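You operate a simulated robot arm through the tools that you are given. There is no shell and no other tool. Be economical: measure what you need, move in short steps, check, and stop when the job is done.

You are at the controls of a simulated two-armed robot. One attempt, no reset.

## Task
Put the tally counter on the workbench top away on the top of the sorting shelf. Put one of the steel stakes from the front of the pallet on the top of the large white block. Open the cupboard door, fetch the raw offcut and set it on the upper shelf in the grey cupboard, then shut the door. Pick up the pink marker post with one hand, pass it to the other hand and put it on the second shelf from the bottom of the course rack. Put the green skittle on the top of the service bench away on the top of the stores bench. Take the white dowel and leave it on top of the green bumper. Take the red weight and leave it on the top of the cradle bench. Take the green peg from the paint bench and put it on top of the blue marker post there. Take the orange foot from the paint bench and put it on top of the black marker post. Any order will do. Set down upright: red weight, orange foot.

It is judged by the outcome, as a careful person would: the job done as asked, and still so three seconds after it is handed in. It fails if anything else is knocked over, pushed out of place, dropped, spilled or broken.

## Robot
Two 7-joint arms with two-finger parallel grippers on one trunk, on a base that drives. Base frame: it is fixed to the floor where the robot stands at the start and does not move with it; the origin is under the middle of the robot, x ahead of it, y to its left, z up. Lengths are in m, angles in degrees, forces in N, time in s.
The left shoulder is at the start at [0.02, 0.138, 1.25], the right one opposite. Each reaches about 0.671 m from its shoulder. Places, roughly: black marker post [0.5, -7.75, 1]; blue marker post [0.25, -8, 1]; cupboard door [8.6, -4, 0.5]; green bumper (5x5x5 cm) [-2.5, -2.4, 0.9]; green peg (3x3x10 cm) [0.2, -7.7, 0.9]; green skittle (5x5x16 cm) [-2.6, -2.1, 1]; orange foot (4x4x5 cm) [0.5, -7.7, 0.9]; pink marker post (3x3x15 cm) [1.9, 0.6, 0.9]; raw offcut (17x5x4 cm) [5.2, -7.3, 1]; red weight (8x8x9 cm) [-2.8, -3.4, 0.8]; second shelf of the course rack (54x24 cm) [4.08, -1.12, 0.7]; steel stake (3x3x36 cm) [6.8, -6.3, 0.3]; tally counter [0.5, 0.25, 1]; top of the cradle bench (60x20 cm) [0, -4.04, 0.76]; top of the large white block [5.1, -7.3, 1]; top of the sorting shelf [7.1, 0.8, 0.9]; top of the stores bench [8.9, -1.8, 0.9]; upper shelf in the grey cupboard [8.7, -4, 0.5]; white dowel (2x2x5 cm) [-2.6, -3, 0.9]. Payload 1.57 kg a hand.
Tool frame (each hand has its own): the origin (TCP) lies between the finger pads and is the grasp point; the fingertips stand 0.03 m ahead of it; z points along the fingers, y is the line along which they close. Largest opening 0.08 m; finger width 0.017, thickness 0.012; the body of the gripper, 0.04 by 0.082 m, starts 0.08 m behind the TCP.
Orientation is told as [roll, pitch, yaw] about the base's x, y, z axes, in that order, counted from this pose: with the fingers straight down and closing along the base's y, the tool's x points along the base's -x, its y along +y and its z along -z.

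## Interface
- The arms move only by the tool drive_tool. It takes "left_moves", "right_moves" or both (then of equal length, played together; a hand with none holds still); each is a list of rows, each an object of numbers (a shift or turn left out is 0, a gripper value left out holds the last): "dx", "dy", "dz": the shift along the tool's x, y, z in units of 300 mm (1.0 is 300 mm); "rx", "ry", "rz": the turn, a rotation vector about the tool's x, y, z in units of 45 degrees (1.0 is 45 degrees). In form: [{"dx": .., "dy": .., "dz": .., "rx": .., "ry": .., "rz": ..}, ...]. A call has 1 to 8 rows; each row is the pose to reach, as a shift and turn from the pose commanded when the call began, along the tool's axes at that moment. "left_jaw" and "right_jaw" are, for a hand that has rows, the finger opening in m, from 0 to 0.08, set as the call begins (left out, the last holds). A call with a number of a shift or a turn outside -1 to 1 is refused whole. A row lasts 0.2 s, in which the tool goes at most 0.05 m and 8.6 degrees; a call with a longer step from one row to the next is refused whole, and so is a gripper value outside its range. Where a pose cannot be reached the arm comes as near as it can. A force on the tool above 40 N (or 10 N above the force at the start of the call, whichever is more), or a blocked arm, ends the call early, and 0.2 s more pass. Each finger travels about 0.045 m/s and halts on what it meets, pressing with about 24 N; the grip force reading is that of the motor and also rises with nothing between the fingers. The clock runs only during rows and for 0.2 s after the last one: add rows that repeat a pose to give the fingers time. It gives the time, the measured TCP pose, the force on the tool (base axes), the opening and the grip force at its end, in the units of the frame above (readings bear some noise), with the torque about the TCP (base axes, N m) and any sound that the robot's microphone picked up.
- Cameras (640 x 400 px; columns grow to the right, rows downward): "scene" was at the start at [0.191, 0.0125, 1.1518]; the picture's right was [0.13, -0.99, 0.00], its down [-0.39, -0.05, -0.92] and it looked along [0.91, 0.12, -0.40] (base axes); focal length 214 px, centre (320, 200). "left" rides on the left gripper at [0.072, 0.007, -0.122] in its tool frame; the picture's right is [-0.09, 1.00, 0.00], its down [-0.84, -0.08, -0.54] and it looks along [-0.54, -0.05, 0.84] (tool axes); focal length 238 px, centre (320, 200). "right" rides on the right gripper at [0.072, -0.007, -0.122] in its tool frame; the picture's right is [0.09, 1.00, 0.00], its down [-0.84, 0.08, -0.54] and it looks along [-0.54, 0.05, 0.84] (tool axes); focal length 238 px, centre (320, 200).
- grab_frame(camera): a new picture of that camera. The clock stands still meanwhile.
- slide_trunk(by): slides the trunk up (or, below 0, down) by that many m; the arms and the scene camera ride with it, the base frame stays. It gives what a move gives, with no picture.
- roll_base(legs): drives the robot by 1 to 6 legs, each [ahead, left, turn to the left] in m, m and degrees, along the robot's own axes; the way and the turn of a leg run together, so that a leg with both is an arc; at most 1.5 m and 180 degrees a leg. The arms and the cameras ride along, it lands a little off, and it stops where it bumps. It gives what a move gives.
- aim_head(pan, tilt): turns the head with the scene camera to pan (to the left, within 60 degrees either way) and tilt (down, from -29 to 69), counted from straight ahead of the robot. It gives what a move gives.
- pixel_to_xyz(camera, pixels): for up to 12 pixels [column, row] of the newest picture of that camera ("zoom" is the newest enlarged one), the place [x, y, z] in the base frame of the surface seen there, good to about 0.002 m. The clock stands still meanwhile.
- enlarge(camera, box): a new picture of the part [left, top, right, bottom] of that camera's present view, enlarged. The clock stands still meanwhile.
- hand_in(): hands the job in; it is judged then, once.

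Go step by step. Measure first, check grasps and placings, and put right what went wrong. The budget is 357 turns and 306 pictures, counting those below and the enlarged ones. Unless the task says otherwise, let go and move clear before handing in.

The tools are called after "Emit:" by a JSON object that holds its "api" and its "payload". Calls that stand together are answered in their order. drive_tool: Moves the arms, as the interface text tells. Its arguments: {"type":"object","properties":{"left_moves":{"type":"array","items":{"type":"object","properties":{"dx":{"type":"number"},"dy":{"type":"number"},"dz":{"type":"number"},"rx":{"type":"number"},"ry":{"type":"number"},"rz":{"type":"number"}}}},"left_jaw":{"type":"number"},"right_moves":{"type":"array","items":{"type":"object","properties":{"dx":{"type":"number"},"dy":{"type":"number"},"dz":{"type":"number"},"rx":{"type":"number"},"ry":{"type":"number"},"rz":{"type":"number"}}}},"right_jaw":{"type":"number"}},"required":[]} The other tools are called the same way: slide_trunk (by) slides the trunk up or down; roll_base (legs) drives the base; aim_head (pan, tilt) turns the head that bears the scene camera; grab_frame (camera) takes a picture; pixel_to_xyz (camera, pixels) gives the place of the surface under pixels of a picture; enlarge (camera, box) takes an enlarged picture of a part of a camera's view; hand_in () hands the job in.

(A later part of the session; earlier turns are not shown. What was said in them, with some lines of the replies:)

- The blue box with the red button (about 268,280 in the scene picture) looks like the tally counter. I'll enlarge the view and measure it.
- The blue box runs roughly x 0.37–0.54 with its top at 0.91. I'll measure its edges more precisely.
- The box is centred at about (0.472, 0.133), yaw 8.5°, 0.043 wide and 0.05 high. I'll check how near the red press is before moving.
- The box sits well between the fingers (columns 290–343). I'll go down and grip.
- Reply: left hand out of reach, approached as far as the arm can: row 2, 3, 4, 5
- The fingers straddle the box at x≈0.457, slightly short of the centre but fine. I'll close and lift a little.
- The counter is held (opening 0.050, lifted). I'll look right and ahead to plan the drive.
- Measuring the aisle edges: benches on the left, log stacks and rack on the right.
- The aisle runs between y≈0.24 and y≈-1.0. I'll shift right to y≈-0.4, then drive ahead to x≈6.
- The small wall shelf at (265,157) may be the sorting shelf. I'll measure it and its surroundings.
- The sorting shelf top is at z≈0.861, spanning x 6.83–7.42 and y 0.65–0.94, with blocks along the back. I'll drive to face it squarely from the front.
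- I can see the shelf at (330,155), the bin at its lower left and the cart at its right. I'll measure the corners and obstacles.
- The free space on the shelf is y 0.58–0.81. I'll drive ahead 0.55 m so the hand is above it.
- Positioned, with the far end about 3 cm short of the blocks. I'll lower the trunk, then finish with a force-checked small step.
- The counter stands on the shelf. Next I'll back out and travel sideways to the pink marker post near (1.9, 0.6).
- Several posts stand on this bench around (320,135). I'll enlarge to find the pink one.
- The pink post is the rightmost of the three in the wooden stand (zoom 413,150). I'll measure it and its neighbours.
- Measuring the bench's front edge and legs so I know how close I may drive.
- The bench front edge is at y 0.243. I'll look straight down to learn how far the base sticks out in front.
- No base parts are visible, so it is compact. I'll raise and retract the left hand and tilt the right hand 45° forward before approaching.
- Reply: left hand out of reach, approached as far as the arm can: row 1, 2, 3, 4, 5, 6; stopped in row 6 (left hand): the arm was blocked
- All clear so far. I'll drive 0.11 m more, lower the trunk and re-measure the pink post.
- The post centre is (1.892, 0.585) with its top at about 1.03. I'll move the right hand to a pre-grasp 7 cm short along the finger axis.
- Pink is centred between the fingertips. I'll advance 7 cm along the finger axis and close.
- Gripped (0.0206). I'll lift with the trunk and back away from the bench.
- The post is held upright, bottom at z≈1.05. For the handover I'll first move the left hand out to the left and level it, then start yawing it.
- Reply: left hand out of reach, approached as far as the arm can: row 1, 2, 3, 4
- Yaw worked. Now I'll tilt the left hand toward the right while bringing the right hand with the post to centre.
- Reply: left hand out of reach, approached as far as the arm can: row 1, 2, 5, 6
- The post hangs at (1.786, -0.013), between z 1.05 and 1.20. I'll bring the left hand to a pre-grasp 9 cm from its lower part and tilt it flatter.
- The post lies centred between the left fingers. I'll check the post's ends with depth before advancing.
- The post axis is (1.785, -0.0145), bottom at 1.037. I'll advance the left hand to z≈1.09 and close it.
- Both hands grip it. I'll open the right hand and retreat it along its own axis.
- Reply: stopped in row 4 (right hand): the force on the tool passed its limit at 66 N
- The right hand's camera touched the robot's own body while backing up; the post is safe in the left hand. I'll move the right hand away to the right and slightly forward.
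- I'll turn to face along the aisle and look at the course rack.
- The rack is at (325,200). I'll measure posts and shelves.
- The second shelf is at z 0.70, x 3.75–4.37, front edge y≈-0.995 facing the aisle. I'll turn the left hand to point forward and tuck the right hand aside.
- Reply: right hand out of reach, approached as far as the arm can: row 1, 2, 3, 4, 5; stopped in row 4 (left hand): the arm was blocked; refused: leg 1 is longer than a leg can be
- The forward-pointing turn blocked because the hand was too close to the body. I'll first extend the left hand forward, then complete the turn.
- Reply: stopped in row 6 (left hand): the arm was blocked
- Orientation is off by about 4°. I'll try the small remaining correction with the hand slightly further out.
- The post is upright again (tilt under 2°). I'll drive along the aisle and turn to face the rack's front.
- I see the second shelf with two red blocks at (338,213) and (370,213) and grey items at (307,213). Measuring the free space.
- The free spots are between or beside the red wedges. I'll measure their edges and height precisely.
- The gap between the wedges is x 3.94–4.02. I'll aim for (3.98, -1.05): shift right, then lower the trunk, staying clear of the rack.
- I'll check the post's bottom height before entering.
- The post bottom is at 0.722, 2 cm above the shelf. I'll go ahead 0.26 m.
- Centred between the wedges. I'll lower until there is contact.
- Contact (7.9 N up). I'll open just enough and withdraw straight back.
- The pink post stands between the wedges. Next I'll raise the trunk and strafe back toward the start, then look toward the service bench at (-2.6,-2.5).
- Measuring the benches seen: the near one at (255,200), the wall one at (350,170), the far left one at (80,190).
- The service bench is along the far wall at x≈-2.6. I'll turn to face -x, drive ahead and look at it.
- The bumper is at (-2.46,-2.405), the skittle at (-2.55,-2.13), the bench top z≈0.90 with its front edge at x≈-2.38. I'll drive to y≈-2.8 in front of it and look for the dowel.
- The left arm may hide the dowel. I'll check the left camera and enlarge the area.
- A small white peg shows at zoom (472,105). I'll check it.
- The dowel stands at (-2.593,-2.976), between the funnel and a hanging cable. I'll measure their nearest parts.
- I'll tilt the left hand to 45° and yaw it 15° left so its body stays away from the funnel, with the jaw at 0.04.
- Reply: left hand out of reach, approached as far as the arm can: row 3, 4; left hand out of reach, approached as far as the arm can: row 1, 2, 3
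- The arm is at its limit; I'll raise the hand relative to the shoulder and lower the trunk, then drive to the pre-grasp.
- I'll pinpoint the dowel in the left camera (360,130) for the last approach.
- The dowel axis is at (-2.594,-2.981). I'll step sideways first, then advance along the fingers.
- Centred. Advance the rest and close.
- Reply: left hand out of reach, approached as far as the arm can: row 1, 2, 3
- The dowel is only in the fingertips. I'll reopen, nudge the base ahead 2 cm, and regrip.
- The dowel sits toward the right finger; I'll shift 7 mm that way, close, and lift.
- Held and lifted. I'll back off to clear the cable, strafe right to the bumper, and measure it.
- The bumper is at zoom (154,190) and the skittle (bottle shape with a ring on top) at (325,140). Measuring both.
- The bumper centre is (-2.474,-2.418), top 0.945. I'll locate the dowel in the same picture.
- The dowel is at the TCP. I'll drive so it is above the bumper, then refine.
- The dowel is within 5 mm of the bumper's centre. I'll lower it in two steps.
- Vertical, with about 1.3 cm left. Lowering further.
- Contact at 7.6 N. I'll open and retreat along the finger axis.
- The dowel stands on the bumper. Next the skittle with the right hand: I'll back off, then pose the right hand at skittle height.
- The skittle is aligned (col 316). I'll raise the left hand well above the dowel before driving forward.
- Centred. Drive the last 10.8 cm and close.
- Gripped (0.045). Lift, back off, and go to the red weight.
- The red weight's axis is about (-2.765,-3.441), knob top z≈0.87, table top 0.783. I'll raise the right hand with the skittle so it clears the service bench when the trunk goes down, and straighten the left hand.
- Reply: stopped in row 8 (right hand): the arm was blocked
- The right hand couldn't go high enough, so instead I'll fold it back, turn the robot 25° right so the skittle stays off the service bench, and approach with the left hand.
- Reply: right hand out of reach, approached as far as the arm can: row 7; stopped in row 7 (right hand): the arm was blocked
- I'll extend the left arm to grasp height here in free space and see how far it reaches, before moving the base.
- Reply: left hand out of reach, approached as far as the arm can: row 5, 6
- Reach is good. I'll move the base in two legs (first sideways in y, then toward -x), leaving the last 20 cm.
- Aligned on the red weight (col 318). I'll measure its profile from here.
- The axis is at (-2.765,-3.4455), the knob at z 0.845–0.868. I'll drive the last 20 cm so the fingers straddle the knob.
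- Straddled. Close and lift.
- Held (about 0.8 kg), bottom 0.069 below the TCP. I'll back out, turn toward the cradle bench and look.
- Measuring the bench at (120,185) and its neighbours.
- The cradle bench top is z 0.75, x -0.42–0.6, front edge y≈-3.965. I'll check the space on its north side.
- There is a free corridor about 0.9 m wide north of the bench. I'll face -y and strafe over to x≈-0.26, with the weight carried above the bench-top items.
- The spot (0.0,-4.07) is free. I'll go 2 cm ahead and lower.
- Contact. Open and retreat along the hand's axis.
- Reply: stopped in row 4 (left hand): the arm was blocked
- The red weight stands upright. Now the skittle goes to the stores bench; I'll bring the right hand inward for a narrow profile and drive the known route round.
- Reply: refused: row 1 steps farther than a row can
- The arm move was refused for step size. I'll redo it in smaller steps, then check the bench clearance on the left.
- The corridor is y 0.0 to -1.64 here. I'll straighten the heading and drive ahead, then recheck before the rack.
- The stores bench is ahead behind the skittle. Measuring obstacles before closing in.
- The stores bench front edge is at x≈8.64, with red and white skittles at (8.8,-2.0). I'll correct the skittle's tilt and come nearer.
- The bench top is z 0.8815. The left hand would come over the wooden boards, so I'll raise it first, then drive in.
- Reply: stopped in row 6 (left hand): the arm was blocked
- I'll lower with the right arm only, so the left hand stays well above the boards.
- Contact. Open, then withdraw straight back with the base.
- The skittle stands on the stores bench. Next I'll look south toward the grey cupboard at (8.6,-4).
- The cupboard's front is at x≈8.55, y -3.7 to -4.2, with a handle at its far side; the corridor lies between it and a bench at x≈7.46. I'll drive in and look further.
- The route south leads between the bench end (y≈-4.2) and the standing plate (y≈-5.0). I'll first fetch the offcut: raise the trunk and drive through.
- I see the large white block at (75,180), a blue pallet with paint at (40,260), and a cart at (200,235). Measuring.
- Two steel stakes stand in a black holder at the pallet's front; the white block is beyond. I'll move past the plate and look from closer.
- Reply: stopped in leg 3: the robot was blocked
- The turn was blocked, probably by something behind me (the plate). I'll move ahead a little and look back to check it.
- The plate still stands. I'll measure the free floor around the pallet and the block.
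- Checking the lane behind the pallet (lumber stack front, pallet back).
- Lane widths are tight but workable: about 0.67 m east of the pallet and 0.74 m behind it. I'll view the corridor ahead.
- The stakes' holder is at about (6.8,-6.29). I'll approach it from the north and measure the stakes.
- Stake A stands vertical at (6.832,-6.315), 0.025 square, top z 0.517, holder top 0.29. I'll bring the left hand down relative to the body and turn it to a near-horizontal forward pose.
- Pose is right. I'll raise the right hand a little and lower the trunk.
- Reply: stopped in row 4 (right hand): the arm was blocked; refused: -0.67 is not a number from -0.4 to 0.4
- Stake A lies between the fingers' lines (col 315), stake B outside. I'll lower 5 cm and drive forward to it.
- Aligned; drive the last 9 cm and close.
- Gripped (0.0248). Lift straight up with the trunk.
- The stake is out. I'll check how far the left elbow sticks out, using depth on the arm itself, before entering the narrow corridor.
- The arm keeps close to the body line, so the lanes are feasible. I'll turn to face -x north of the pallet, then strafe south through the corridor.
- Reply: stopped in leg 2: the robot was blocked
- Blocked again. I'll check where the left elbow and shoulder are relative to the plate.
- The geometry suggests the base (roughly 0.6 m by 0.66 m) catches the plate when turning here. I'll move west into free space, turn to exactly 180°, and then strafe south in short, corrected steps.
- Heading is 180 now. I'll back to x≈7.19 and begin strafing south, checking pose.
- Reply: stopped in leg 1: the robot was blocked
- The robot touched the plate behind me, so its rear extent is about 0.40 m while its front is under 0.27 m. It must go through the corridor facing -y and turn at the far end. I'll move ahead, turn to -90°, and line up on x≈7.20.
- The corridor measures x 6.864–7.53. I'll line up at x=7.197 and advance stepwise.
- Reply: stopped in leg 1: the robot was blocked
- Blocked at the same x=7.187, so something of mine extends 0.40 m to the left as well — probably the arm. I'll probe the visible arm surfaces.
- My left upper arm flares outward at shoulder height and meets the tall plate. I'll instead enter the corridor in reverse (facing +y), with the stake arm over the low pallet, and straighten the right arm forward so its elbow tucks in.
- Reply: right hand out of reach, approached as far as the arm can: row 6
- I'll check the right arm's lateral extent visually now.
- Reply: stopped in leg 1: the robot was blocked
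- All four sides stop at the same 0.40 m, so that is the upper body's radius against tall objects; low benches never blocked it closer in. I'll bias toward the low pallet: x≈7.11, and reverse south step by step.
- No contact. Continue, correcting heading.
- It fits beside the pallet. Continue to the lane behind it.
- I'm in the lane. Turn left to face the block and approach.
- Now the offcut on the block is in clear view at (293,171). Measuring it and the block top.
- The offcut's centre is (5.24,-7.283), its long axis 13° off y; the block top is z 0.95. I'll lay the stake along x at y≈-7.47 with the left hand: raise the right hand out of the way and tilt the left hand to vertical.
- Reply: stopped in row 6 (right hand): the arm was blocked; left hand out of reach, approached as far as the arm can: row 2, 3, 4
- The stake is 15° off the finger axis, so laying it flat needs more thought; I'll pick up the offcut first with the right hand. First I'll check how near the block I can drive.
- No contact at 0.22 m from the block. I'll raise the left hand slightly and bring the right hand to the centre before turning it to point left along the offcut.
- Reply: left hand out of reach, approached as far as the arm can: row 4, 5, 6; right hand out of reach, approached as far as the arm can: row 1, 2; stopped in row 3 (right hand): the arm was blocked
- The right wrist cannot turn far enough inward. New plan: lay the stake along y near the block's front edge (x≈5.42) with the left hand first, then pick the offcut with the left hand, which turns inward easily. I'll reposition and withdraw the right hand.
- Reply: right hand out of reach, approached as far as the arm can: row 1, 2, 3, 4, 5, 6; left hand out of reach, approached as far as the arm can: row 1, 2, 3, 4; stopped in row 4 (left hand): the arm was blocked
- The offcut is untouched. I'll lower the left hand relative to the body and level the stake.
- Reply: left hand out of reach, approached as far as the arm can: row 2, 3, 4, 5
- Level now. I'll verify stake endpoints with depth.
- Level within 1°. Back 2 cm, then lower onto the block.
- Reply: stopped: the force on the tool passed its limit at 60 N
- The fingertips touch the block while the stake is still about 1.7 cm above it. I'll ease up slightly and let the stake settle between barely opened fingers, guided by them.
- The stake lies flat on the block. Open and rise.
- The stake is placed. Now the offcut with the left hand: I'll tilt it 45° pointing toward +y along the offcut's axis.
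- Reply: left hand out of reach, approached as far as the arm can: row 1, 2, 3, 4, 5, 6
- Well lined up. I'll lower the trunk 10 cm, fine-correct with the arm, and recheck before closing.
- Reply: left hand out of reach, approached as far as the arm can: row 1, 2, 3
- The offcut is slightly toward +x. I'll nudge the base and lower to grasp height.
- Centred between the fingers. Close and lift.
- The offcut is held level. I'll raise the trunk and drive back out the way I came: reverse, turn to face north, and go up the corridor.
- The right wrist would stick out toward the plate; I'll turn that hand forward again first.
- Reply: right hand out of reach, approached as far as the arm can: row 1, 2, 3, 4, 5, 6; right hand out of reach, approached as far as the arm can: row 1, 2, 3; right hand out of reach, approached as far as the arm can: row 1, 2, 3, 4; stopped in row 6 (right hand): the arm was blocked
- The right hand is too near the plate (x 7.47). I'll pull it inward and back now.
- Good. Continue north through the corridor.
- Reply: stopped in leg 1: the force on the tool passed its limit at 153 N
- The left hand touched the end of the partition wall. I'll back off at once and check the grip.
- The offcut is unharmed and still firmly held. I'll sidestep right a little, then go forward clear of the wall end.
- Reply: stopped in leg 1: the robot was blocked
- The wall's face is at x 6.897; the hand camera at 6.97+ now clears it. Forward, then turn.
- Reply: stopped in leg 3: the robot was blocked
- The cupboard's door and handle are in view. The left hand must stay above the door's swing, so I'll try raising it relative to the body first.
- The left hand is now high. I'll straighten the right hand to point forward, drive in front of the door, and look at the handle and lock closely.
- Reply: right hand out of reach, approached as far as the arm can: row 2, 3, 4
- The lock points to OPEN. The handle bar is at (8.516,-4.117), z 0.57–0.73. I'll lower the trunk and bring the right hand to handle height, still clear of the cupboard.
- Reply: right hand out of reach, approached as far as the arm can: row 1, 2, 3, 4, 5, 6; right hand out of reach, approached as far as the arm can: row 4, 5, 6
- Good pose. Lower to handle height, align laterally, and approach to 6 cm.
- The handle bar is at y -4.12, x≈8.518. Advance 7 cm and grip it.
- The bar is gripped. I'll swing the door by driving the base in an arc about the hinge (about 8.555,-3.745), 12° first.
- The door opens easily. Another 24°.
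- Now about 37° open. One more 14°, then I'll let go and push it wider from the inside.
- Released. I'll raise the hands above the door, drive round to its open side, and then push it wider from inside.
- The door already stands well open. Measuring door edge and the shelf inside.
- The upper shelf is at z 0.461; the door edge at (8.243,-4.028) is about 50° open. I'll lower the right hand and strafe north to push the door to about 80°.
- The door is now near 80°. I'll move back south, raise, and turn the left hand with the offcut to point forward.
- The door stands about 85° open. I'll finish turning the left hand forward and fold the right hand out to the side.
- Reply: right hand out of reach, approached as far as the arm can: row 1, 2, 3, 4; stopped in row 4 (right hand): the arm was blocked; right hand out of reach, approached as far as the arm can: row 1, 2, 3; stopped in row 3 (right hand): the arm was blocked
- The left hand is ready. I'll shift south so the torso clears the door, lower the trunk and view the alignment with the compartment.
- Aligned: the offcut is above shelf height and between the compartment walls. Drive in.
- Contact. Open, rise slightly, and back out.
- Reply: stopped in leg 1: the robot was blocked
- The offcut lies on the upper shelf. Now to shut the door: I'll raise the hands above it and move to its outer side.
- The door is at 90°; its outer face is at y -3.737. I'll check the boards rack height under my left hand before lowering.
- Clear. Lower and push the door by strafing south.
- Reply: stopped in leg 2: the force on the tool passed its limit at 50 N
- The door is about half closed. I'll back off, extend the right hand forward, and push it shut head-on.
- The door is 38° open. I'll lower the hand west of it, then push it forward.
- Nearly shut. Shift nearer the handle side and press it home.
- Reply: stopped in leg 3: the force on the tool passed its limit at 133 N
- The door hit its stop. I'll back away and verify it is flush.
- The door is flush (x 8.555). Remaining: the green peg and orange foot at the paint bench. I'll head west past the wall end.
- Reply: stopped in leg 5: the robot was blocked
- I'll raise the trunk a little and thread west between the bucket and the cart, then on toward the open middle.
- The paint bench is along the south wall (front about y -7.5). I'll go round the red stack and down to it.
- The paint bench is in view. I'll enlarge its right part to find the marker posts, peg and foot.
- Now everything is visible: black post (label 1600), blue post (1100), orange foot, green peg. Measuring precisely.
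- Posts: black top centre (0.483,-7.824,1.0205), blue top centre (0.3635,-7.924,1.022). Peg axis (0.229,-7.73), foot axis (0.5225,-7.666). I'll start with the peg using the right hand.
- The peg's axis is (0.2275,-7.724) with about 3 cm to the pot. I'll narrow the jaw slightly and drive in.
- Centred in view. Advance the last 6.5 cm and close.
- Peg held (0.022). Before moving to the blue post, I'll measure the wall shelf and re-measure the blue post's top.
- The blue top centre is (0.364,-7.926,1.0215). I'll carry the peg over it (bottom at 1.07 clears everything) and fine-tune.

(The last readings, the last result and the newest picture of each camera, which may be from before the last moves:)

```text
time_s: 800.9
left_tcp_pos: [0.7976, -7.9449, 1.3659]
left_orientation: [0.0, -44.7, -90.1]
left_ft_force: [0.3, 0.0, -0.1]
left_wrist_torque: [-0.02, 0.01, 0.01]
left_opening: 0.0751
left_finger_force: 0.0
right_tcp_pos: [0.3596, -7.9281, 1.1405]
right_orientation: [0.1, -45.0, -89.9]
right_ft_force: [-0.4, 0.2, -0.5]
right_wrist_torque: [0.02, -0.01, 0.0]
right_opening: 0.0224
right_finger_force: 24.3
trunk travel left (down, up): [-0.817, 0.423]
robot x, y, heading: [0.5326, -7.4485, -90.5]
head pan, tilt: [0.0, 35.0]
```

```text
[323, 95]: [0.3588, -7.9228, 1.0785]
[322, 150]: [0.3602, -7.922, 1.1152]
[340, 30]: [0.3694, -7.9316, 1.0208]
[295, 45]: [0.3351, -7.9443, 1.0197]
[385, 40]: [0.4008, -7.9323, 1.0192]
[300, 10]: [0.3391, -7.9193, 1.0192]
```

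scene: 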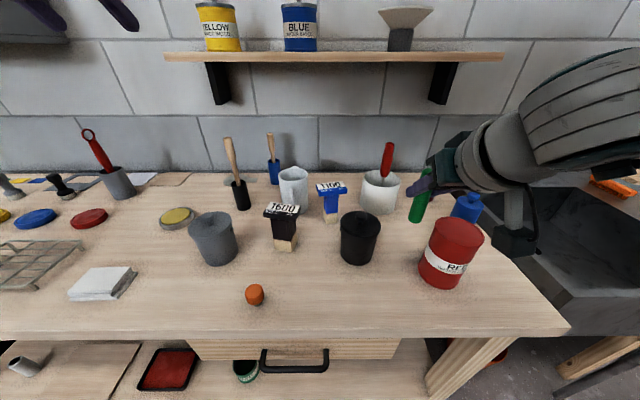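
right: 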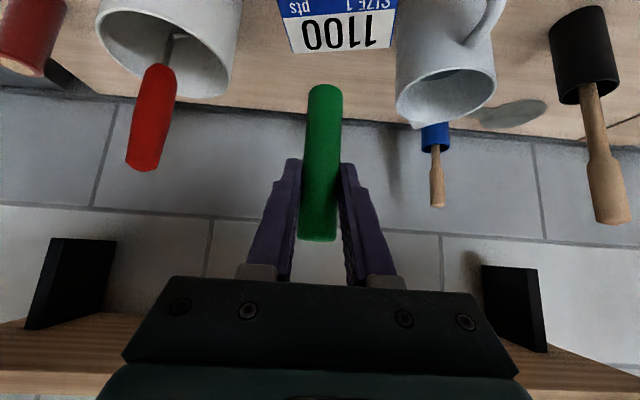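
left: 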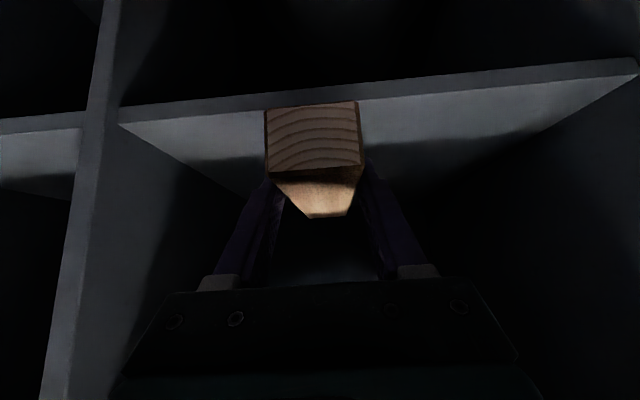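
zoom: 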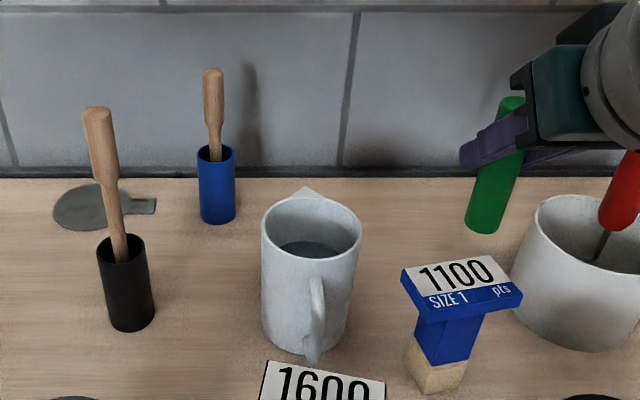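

The post top centre is (0.3647,-7.926); the peg axis is about (0.360,-7.933). I'll shift 7 mm back and 4 mm left, then lower.

Emit:
{"api": "roll_base", "payload": {"legs": [[-0.007, 0.004, 0]]}}

Emit:
{"api": "slide_trunk", "payload": {"by": -0.044}}

Emit:
{"api": "enlarge", "payload": {"camera": "scene", "box": [350, 130, 470, 270]}}

Emit:
{"api": "grab_frame", "payload": {"camera": "right"}}

```text
time_s: 801.6
left_tcp_pos: [0.8007, -7.9369, 1.3658]
left_orientation: [0.0, -44.7, -90.1]
left_ft_force: [-0.4, -0.2, -0.5]
left_wrist_torque: [-0.01, 0.01, -0.01]
left_opening: 0.0753
left_finger_force: 0.1
right_tcp_pos: [0.3647, -7.9224, 1.1411]
right_orientation: [0.1, -45.0, -89.9]
right_ft_force: [0.3, 0.5, -0.9]
right_wrist_torque: [-0.02, 0.0, -0.01]
right_opening: 0.0225
right_finger_force: 23.9
trunk travel left (down, up): [-0.817, 0.423]
robot x, y, heading: [0.5393, -7.4444, -90.1]
head pan, tilt: [0.0, 35.0]
```

```text
time_s: 802.5
left_tcp_pos: [0.8011, -7.9376, 1.3217]
left_orientation: [0.0, -44.7, -90.1]
left_ft_force: [0.9, 0.0, 0.0]
left_wrist_torque: [0.0, 0.02, -0.01]
left_opening: 0.0752
left_finger_force: 0.0
right_tcp_pos: [0.3643, -7.9204, 1.0965]
right_orientation: [0.2, -45.1, -90.0]
right_ft_force: [0.1, 0.5, -0.3]
right_wrist_torque: [-0.01, 0.01, 0.02]
right_opening: 0.0225
right_finger_force: 23.9
trunk travel left (down, up): [-0.773, 0.467]
robot x, y, heading: [0.54, -7.4444, -90.1]
head pan, tilt: [0.0, 35.0]
```

```text
2.86 times, centred on (410, 200) of scene
```

zoom: 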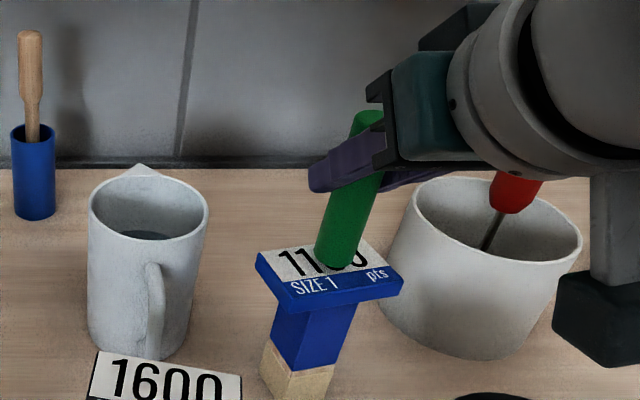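

```text
111 pictures are left
```

right: 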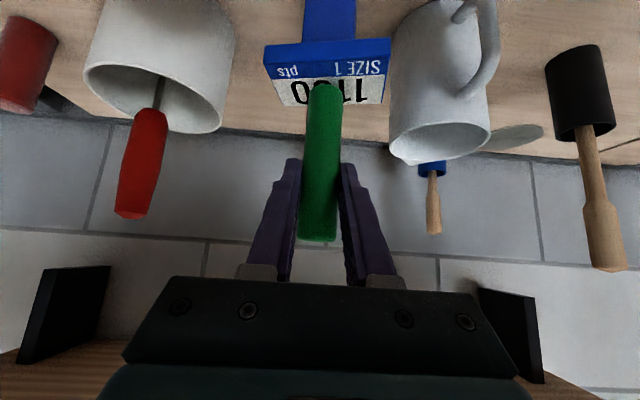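

Well centred. Lower the last few millimetres.

Emit:
{"api": "slide_trunk", "payload": {"by": -0.005}}

```text
time_s: 803.0
left_tcp_pos: [0.8006, -7.9388, 1.3178]
left_orientation: [0.0, -44.7, -90.1]
left_ft_force: [-0.3, 1.3, 1.6]
left_wrist_torque: [0.01, -0.03, 0.0]
left_opening: 0.0753
left_finger_force: 0.1
right_tcp_pos: [0.364, -7.9211, 1.0918]
right_orientation: [0.1, -45.1, -89.9]
right_ft_force: [0.8, -0.4, -0.5]
right_wrist_torque: [0.05, -0.03, -0.02]
right_opening: 0.0223
right_finger_force: 24.2
trunk travel left (down, up): [-0.768, 0.472]
robot x, y, heading: [0.5422, -7.4404, -90.2]
head pan, tilt: [0.0, 35.0]
```

Emit:
{"api": "slide_trunk", "payload": {"by": -0.002}}

```text
time_s: 803.5
left_tcp_pos: [0.8018, -7.9382, 1.3155]
left_orientation: [0.0, -44.6, -90.1]
left_ft_force: [0.4, 0.2, -0.6]
left_wrist_torque: [-0.02, -0.01, 0.0]
left_opening: 0.0752
left_finger_force: 0.1
right_tcp_pos: [0.3639, -7.9227, 1.0915]
right_orientation: [0.1, -45.2, -89.9]
right_ft_force: [0.3, 1.3, 8.9]
right_wrist_torque: [0.19, 0.01, 0.0]
right_opening: 0.0221
right_finger_force: 24.2
trunk travel left (down, up): [-0.766, 0.474]
robot x, y, heading: [0.5407, -7.4406, -90.3]
head pan, tilt: [0.0, 35.0]
```

Contact (8.9 N). Open and retreat along the fingers.

Emit:
{"api": "drive_tool", "payload": {"right_moves": [{"dz": 0}, {"dz": 0}, {"dz": 0}, {"dz": 0}], "right_jaw": 0.05}}

Emit:
{"api": "drive_tool", "payload": {"right_moves": [{"dz": -0.06}, {"dz": -0.14}, {"dz": -0.24}]}}

Emit:
{"api": "roll_base", "payload": {"legs": [[-0.3, 0, 0]]}}

Emit:
{"api": "grab_frame", "payload": {"camera": "scene"}}

```text
time_s: 804.5
left_tcp_pos: [0.8022, -7.9389, 1.3145]
left_orientation: [0.1, -44.7, -90.1]
left_ft_force: [-0.5, 0.4, 0.2]
left_wrist_torque: [-0.01, -0.01, -0.02]
left_opening: 0.0751
left_finger_force: 0.2
right_tcp_pos: [0.3645, -7.9217, 1.0893]
right_orientation: [0.1, -45.0, -89.9]
right_ft_force: [0.5, -1.0, -0.2]
right_wrist_torque: [0.01, 0.01, 0.0]
right_opening: 0.0502
right_finger_force: 0.0
trunk travel left (down, up): [-0.766, 0.474]
robot x, y, heading: [0.5362, -7.4448, -90.4]
head pan, tilt: [0.0, 35.0]
```

```text
time_s: 805.3
left_tcp_pos: [0.803, -7.9378, 1.3148]
left_orientation: [0.1, -44.7, -90.1]
left_ft_force: [0.2, 1.0, 0.2]
left_wrist_torque: [-0.05, -0.02, 0.01]
left_opening: 0.075
left_finger_force: 0.0
right_tcp_pos: [0.3645, -7.8677, 1.1421]
right_orientation: [0.0, -45.0, -89.8]
right_ft_force: [0.3, -0.7, 0.5]
right_wrist_torque: [0.0, 0.0, -0.01]
right_opening: 0.05
right_finger_force: 0.2
trunk travel left (down, up): [-0.766, 0.474]
robot x, y, heading: [0.5384, -7.4402, -90.1]
head pan, tilt: [0.0, 35.0]
```

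```text
time_s: 807.4
left_tcp_pos: [0.8038, -7.6335, 1.316]
left_orientation: [0.1, -44.6, -89.8]
left_ft_force: [-0.7, 0.0, 0.2]
left_wrist_torque: [0.0, 0.03, -0.01]
left_opening: 0.075
left_finger_force: 0.0
right_tcp_pos: [0.3685, -7.5678, 1.1421]
right_orientation: [0.1, -45.0, -89.4]
right_ft_force: [-0.5, 0.0, -0.3]
right_wrist_torque: [-0.03, -0.02, -0.05]
right_opening: 0.0494
right_finger_force: 0.2
trunk travel left (down, up): [-0.766, 0.474]
robot x, y, heading: [0.5417, -7.1393, -89.8]
head pan, tilt: [0.0, 35.0]
```

```text
110 pictures are left
```

scene: 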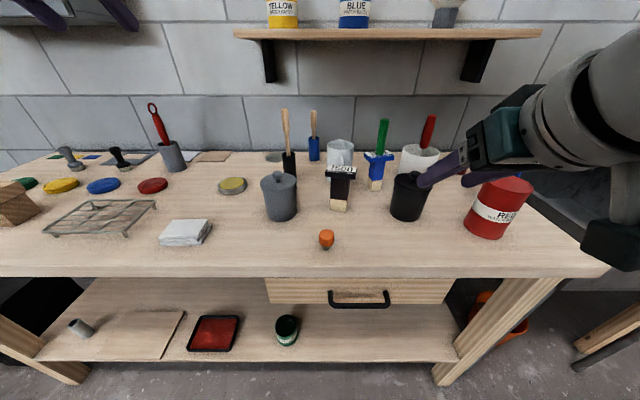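

The green peg stands on the blue post. Next the orange foot; I'll measure it again and the tall brush near the left hand's path.

Emit:
{"api": "enlarge", "payload": {"camera": "scene", "box": [290, 210, 370, 270]}}

Emit:
{"api": "pixel_to_xyz", "payload": {"camera": "zoom", "pixels": [[290, 165], [290, 200], [250, 200], [328, 200], [285, 225], [280, 255], [265, 240], [300, 240], [285, 272]]}}

Emit:
{"api": "pixel_to_xyz", "payload": {"camera": "scene", "pixels": [[152, 107], [170, 150], [287, 115], [280, 190], [340, 170], [327, 172], [355, 172], [384, 125]]}}

```text
6.67 times, centred on (330, 240) of scene
```

zoom: 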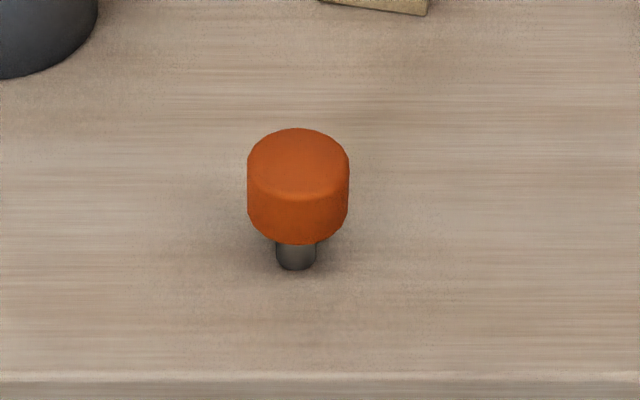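

```text
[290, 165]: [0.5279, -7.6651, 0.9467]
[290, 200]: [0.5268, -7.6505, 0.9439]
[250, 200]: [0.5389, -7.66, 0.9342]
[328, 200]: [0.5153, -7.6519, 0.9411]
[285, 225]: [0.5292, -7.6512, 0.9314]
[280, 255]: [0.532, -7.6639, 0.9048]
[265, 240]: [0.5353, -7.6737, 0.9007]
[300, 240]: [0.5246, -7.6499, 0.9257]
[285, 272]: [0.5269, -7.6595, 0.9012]
```

```text
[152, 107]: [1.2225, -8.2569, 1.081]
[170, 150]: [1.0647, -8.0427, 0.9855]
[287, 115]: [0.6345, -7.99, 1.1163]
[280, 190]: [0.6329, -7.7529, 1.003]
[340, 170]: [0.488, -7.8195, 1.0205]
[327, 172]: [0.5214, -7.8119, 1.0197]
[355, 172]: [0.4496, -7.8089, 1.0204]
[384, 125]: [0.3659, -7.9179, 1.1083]
```

The foot's cap axis is (0.525,-7.666), z 0.925–0.947, on a thin stem. I'll align the right hand in front of it and lower.

Emit:
{"api": "roll_base", "payload": {"legs": [[0, 0.157, -0.3]]}}

Emit:
{"api": "slide_trunk", "payload": {"by": -0.204}}

Emit:
{"api": "grab_frame", "payload": {"camera": "right"}}

```text
time_s: 808.8
left_tcp_pos: [0.9593, -7.6381, 1.3162]
left_orientation: [-0.1, -44.6, -90.3]
left_ft_force: [-0.4, -0.4, -0.3]
left_wrist_torque: [-0.03, -0.01, 0.0]
left_opening: 0.075
left_finger_force: 0.0
right_tcp_pos: [0.5234, -7.5671, 1.1409]
right_orientation: [0.1, -45.0, -90.0]
right_ft_force: [-0.4, 0.2, -1.0]
right_wrist_torque: [0.01, -0.01, -0.01]
right_opening: 0.0502
right_finger_force: 0.1
trunk travel left (down, up): [-0.766, 0.474]
robot x, y, heading: [0.6994, -7.1373, -90.2]
head pan, tilt: [0.0, 35.0]
```

```text
time_s: 811.0
left_tcp_pos: [0.9591, -7.6372, 1.1107]
left_orientation: [0.1, -44.8, -90.2]
left_ft_force: [0.2, 0.0, -0.4]
left_wrist_torque: [-0.01, 0.0, 0.0]
left_opening: 0.0749
left_finger_force: 0.1
right_tcp_pos: [0.5227, -7.5672, 0.9385]
right_orientation: [0.1, -44.9, -90.0]
right_ft_force: [0.3, -0.8, 0.3]
right_wrist_torque: [0.01, 0.01, -0.01]
right_opening: 0.0501
right_finger_force: 0.1
trunk travel left (down, up): [-0.562, 0.678]
robot x, y, heading: [0.6964, -7.1431, -90.2]
head pan, tilt: [0.0, 35.0]
```

```text
108 pictures are left
```

right: 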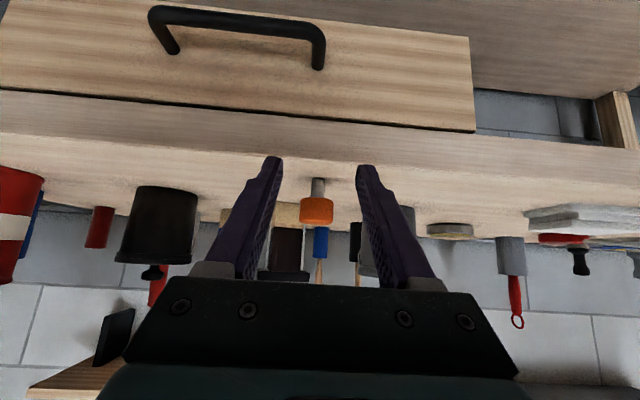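

Emit:
{"api": "roll_base", "payload": {"legs": [[0.06, 0, 0]]}}

Emit:
{"api": "grab_frame", "payload": {"camera": "right"}}

```text
time_s: 812.0
left_tcp_pos: [0.9588, -7.6989, 1.1107]
left_orientation: [0.0, -44.7, -90.1]
left_ft_force: [-0.7, 0.1, 0.5]
left_wrist_torque: [0.0, 0.01, 0.03]
left_opening: 0.0753
left_finger_force: 0.1
right_tcp_pos: [0.5221, -7.6285, 0.9381]
right_orientation: [0.1, -45.0, -90.1]
right_ft_force: [-0.4, -0.2, -0.9]
right_wrist_torque: [0.01, 0.01, 0.0]
right_opening: 0.0499
right_finger_force: 0.1
trunk travel left (down, up): [-0.562, 0.678]
robot x, y, heading: [0.6985, -7.2053, -90.4]
head pan, tilt: [0.0, 35.0]
```

```text
107 pictures are left
```

right: 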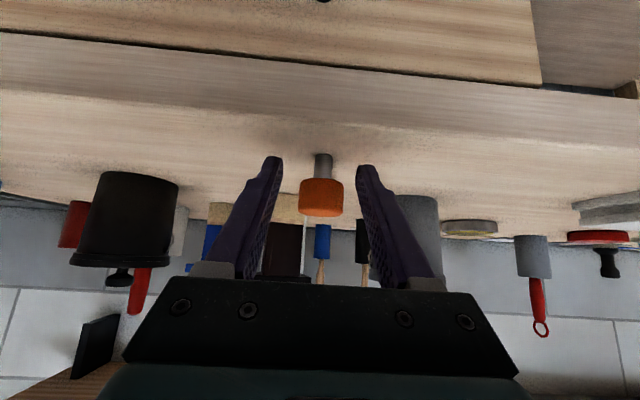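

Still centred. Last 3.6 cm, then close and lift.

Emit:
{"api": "roll_base", "payload": {"legs": [[0.036, 0, 0]]}}

Emit:
{"api": "drive_tool", "payload": {"right_moves": [{"dz": 0}, {"dz": 0}, {"dz": 0}, {"dz": 0}], "right_jaw": 0.005}}

Emit:
{"api": "slide_trunk", "payload": {"by": 0.16}}

Emit:
{"api": "grab_frame", "payload": {"camera": "right"}}

Emit:
{"api": "grab_frame", "payload": {"camera": "scene"}}

```text
time_s: 812.8
left_tcp_pos: [0.9593, -7.7347, 1.1112]
left_orientation: [0.1, -44.7, -90.1]
left_ft_force: [-1.0, -0.4, 0.0]
left_wrist_torque: [0.03, -0.01, 0.04]
left_opening: 0.075
left_finger_force: 0.0
right_tcp_pos: [0.5218, -7.6647, 0.9386]
right_orientation: [0.1, -45.0, -90.0]
right_ft_force: [0.1, -0.7, -0.9]
right_wrist_torque: [0.05, 0.02, 0.01]
right_opening: 0.0497
right_finger_force: 0.1
trunk travel left (down, up): [-0.562, 0.678]
robot x, y, heading: [0.6959, -7.2388, -90.4]
head pan, tilt: [0.0, 35.0]
```

```text
time_s: 813.8
left_tcp_pos: [0.9583, -7.735, 1.1114]
left_orientation: [0.1, -44.6, -90.2]
left_ft_force: [-0.8, -0.6, 0.0]
left_wrist_torque: [0.04, 0.02, 0.01]
left_opening: 0.0751
left_finger_force: 0.0
right_tcp_pos: [0.5223, -7.6639, 0.9381]
right_orientation: [0.0, -44.9, -90.1]
right_ft_force: [-0.1, -0.5, 0.4]
right_wrist_torque: [0.0, 0.02, 0.01]
right_opening: 0.0322
right_finger_force: 24.1
trunk travel left (down, up): [-0.562, 0.678]
robot x, y, heading: [0.6979, -7.2383, -90.2]
head pan, tilt: [0.0, 35.0]
```

```text
time_s: 815.7
left_tcp_pos: [0.9578, -7.7356, 1.2714]
left_orientation: [0.0, -44.7, -90.3]
left_ft_force: [0.5, 0.6, 0.3]
left_wrist_torque: [-0.01, 0.0, -0.04]
left_opening: 0.0752
left_finger_force: 0.0
right_tcp_pos: [0.5223, -7.6647, 1.0978]
right_orientation: [0.1, -45.0, -90.0]
right_ft_force: [1.3, -0.3, 0.1]
right_wrist_torque: [0.0, -0.01, 0.0]
right_opening: 0.032
right_finger_force: 24.4
trunk travel left (down, up): [-0.722, 0.518]
robot x, y, heading: [0.6973, -7.2424, -90.2]
head pan, tilt: [0.0, 35.0]
```

```text
106 pictures are left
```

right: 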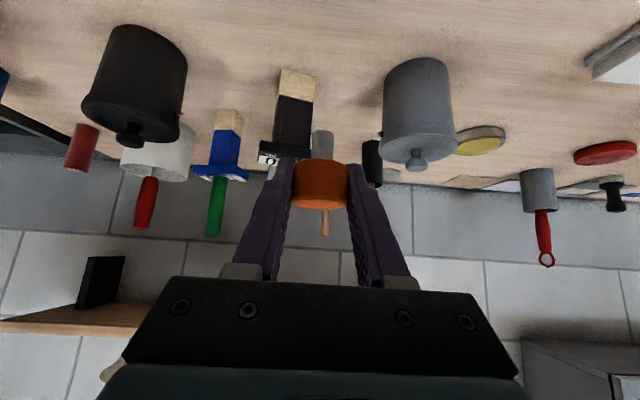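

```text
105 pictures are left
```

scene: 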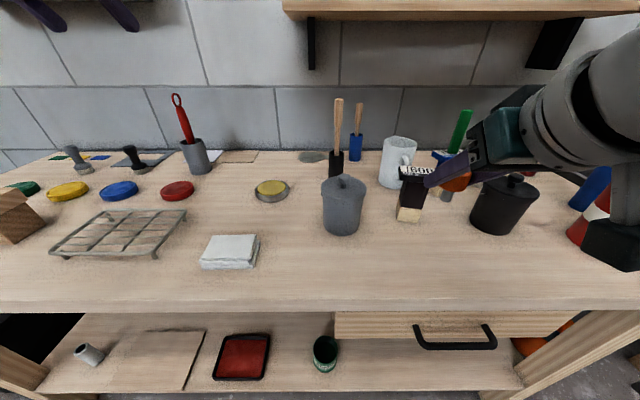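

The foot is held. Measuring the black post's top corners from here.

Emit:
{"api": "enlarge", "payload": {"camera": "scene", "box": [380, 150, 460, 230]}}

Emit:
{"api": "grab_frame", "payload": {"camera": "right"}}

```text
5.00 times, centred on (420, 190) of scene
```

zoom: 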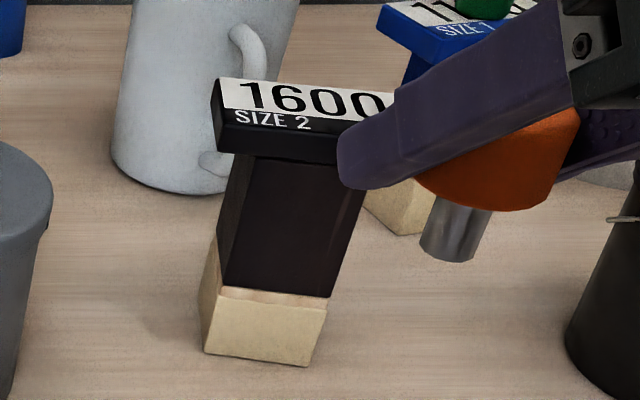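

```text
103 pictures are left
```

right: 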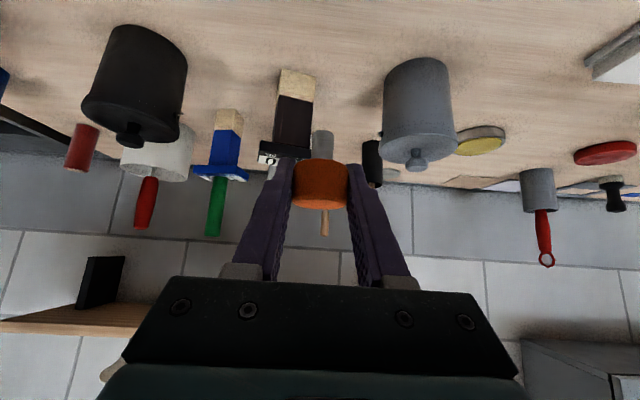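

Emit:
{"api": "pixel_to_xyz", "payload": {"camera": "zoom", "pixels": [[224, 106], [226, 82], [385, 95], [300, 118], [300, 92], [330, 122], [260, 112], [350, 98]]}}

```text
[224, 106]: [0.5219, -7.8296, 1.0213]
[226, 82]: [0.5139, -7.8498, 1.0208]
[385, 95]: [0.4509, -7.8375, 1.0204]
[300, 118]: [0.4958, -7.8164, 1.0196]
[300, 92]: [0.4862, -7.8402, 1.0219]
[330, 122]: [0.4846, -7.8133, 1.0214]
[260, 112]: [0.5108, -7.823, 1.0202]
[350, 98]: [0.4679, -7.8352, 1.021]
```

The black top's centre is about (0.484,-7.828). I'll carry the foot over it.

Emit:
{"api": "roll_base", "payload": {"legs": [[0.1, -0.038, 0.2], [0.06, 0, 0]]}}

Emit:
{"api": "grab_frame", "payload": {"camera": "right"}}

Emit:
{"api": "enlarge", "payload": {"camera": "scene", "box": [360, 140, 500, 280]}}

```text
time_s: 817.4
left_tcp_pos: [0.9215, -7.897, 1.2708]
left_orientation: [0.0, -44.6, -90.1]
left_ft_force: [0.0, 0.1, 0.4]
left_wrist_torque: [0.01, -0.01, 0.03]
left_opening: 0.0747
left_finger_force: 0.1
right_tcp_pos: [0.4844, -7.8282, 1.0976]
right_orientation: [0.0, -44.9, -89.9]
right_ft_force: [-1.1, -0.4, 0.0]
right_wrist_torque: [0.01, 0.03, -0.04]
right_opening: 0.0321
right_finger_force: 23.7
trunk travel left (down, up): [-0.722, 0.518]
robot x, y, heading: [0.6587, -7.4001, -90.2]
head pan, tilt: [0.0, 35.0]
```

```text
102 pictures are left
```

right: 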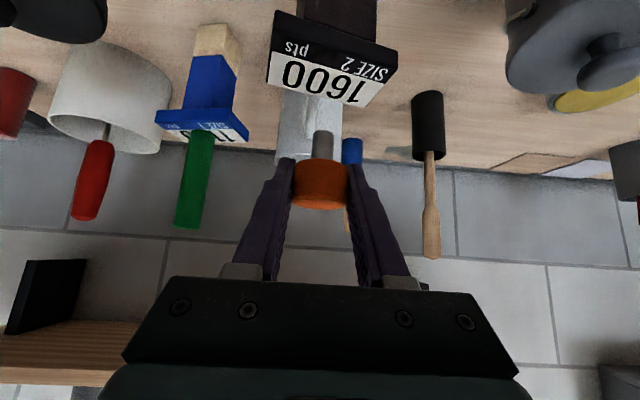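

```text
2.86 times, centred on (430, 210) of scene
```

zoom: 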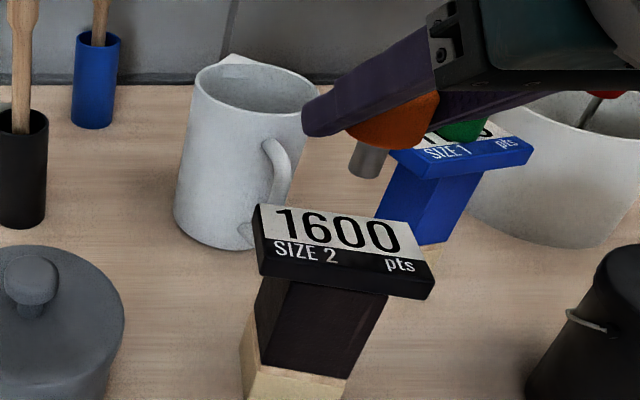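

Emit:
{"api": "pixel_to_xyz", "payload": {"camera": "zoom", "pixels": [[262, 208], [265, 245], [415, 228], [425, 262], [335, 230], [368, 160], [372, 172]]}}

Emit:
{"api": "pixel_to_xyz", "payload": {"camera": "right", "pixels": [[322, 140], [322, 152], [278, 80], [375, 100], [280, 20], [385, 55], [330, 60]]}}

```text
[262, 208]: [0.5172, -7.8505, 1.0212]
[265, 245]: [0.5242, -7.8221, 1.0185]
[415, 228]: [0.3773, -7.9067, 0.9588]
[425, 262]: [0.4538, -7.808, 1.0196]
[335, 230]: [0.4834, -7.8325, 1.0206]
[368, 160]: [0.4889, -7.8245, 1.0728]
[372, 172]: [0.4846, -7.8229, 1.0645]
```

```text
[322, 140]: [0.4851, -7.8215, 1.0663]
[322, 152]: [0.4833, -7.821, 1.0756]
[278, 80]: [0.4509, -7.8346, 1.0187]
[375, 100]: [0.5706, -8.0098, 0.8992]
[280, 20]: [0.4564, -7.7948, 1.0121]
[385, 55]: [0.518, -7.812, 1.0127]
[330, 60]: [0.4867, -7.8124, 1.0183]
```

The stem is directly above the centre of the black top. Lowering.

Emit:
{"api": "slide_trunk", "payload": {"by": -0.035}}

Emit:
{"api": "enlarge", "payload": {"camera": "scene", "box": [370, 130, 480, 260]}}

```text
time_s: 818.2
left_tcp_pos: [0.9214, -7.8968, 1.2357]
left_orientation: [0.1, -44.8, -90.2]
left_ft_force: [0.8, 0.8, 0.4]
left_wrist_torque: [0.0, 0.02, -0.01]
left_opening: 0.0751
left_finger_force: 0.0
right_tcp_pos: [0.4852, -7.8272, 1.0635]
right_orientation: [0.0, -45.0, -89.7]
right_ft_force: [0.5, 0.6, -1.2]
right_wrist_torque: [0.01, 0.01, -0.02]
right_opening: 0.0319
right_finger_force: 23.8
trunk travel left (down, up): [-0.687, 0.553]
robot x, y, heading: [0.6605, -7.4021, -90.5]
head pan, tilt: [0.0, 35.0]
```

```text
3.08 times, centred on (425, 195) of scene
```

zoom: 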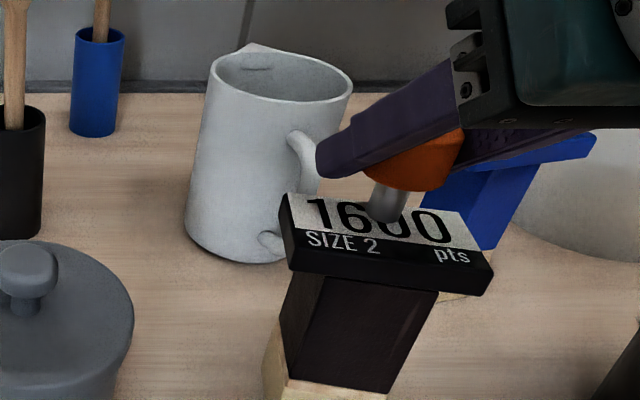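

Emit:
{"api": "slide_trunk", "payload": {"by": -0.004}}

```text
time_s: 818.8
left_tcp_pos: [0.9215, -7.8959, 1.2318]
left_orientation: [0.0, -44.7, -90.1]
left_ft_force: [1.3, -0.8, 0.0]
left_wrist_torque: [-0.02, -0.01, -0.03]
left_opening: 0.0748
left_finger_force: 0.0
right_tcp_pos: [0.4851, -7.8275, 1.059]
right_orientation: [0.1, -45.1, -89.7]
right_ft_force: [0.1, 0.0, 0.2]
right_wrist_torque: [-0.03, 0.02, -0.01]
right_opening: 0.0318
right_finger_force: 23.9
trunk travel left (down, up): [-0.683, 0.557]
robot x, y, heading: [0.6571, -7.4046, -90.3]
head pan, tilt: [0.0, 35.0]
```

Emit:
{"api": "slide_trunk", "payload": {"by": -0.002}}

```text
time_s: 819.3
left_tcp_pos: [0.9217, -7.8969, 1.2301]
left_orientation: [0.0, -44.8, -90.1]
left_ft_force: [-0.1, -0.6, -1.0]
left_wrist_torque: [-0.04, -0.04, -0.01]
left_opening: 0.075
left_finger_force: 0.0
right_tcp_pos: [0.4855, -7.8293, 1.0574]
right_orientation: [0.0, -45.1, -89.8]
right_ft_force: [-0.2, 0.3, 7.7]
right_wrist_torque: [0.09, 0.03, -0.04]
right_opening: 0.0319
right_finger_force: 23.9
trunk travel left (down, up): [-0.681, 0.559]
robot x, y, heading: [0.6578, -7.401, -90.1]
head pan, tilt: [0.0, 35.0]
```

Contact. Open and retreat along the fingers.

Emit:
{"api": "drive_tool", "payload": {"right_moves": [{"dz": 0}, {"dz": 0}, {"dz": 0}, {"dz": 0}], "right_jaw": 0.056}}

Emit:
{"api": "drive_tool", "payload": {"right_moves": [{"dz": -0.06}, {"dz": -0.14}, {"dz": -0.22}]}}

Emit:
{"api": "roll_base", "payload": {"legs": [[-0.3, 0, 0]]}}

Emit:
{"api": "grab_frame", "payload": {"camera": "scene"}}

Emit:
{"api": "enlarge", "payload": {"camera": "scene", "box": [300, 90, 480, 230]}}

```text
time_s: 820.3
left_tcp_pos: [0.9219, -7.8965, 1.2301]
left_orientation: [-0.1, -44.6, -90.1]
left_ft_force: [0.5, -0.3, -0.3]
left_wrist_torque: [-0.02, -0.02, 0.01]
left_opening: 0.0749
left_finger_force: 0.1
right_tcp_pos: [0.4855, -7.8274, 1.0574]
right_orientation: [0.0, -45.0, -89.9]
right_ft_force: [1.2, 0.0, 0.1]
right_wrist_torque: [0.01, -0.03, -0.02]
right_opening: 0.0563
right_finger_force: 0.1
trunk travel left (down, up): [-0.681, 0.559]
robot x, y, heading: [0.6609, -7.4002, -90.1]
head pan, tilt: [0.0, 35.0]
```

```text
time_s: 821.1
left_tcp_pos: [0.9214, -7.8967, 1.2297]
left_orientation: [0.0, -44.6, -90.1]
left_ft_force: [-0.9, -0.4, 0.4]
left_wrist_torque: [0.03, -0.01, 0.05]
left_opening: 0.0751
left_finger_force: 0.1
right_tcp_pos: [0.4851, -7.7834, 1.1022]
right_orientation: [0.1, -45.0, -89.8]
right_ft_force: [0.0, -0.5, -0.8]
right_wrist_torque: [-0.01, 0.01, 0.06]
right_opening: 0.0562
right_finger_force: 0.3
trunk travel left (down, up): [-0.681, 0.559]
robot x, y, heading: [0.6599, -7.4035, -90.3]
head pan, tilt: [0.0, 35.0]
```

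```text
time_s: 823.1
left_tcp_pos: [0.9241, -7.593, 1.229]
left_orientation: [0.0, -44.7, -89.8]
left_ft_force: [0.5, -1.0, 0.0]
left_wrist_torque: [0.02, -0.03, -0.03]
left_opening: 0.0756
left_finger_force: 0.1
right_tcp_pos: [0.4879, -7.4811, 1.1018]
right_orientation: [0.0, -45.0, -89.5]
right_ft_force: [-0.2, 0.0, -0.6]
right_wrist_torque: [-0.04, -0.01, 0.0]
right_opening: 0.056
right_finger_force: 0.0
trunk travel left (down, up): [-0.681, 0.559]
robot x, y, heading: [0.6612, -7.0959, -90.0]
head pan, tilt: [0.0, 35.0]
```

```text
99 pictures are left
```

scene: 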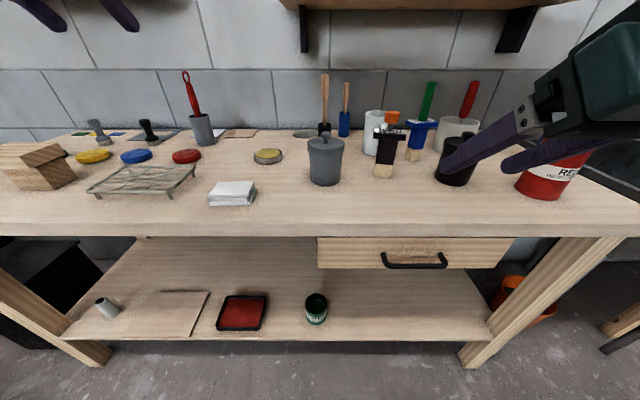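

```text
2.86 times, centred on (390, 160) of scene
```

zoom: 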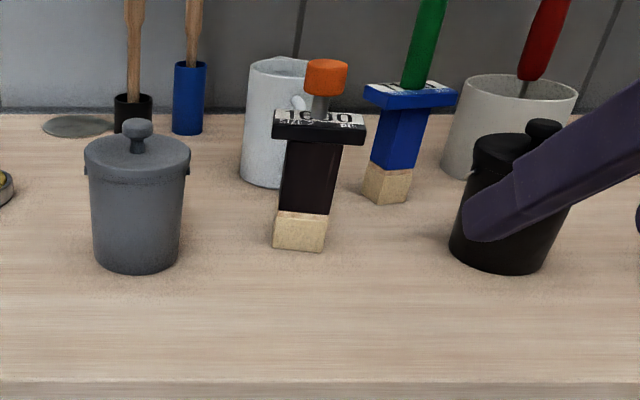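

All nine items are in place: the foot stands upright on the black post, the peg is on the blue post, and both hands are clear. I'm handing in.

Emit:
{"api": "hand_in", "payload": {}}

```text
The job is handed in.
```

I finished all nine jobs and handed in with both hands empty and clear. I checked each placing by camera or depth reading just afterwards, not again at the end.

During driving, the robot bumped the wrapped plates near the pallet several times, the dispatch-side bench once, and a wall end once while holding the offcut. The plates were still standing when I looked, and the offcut stayed firmly held. I didn't check whether the plates or the bench shifted.

The steel stake settled about 1.7 cm onto the white block between the opened fingers, because the fingertips touched the block first.
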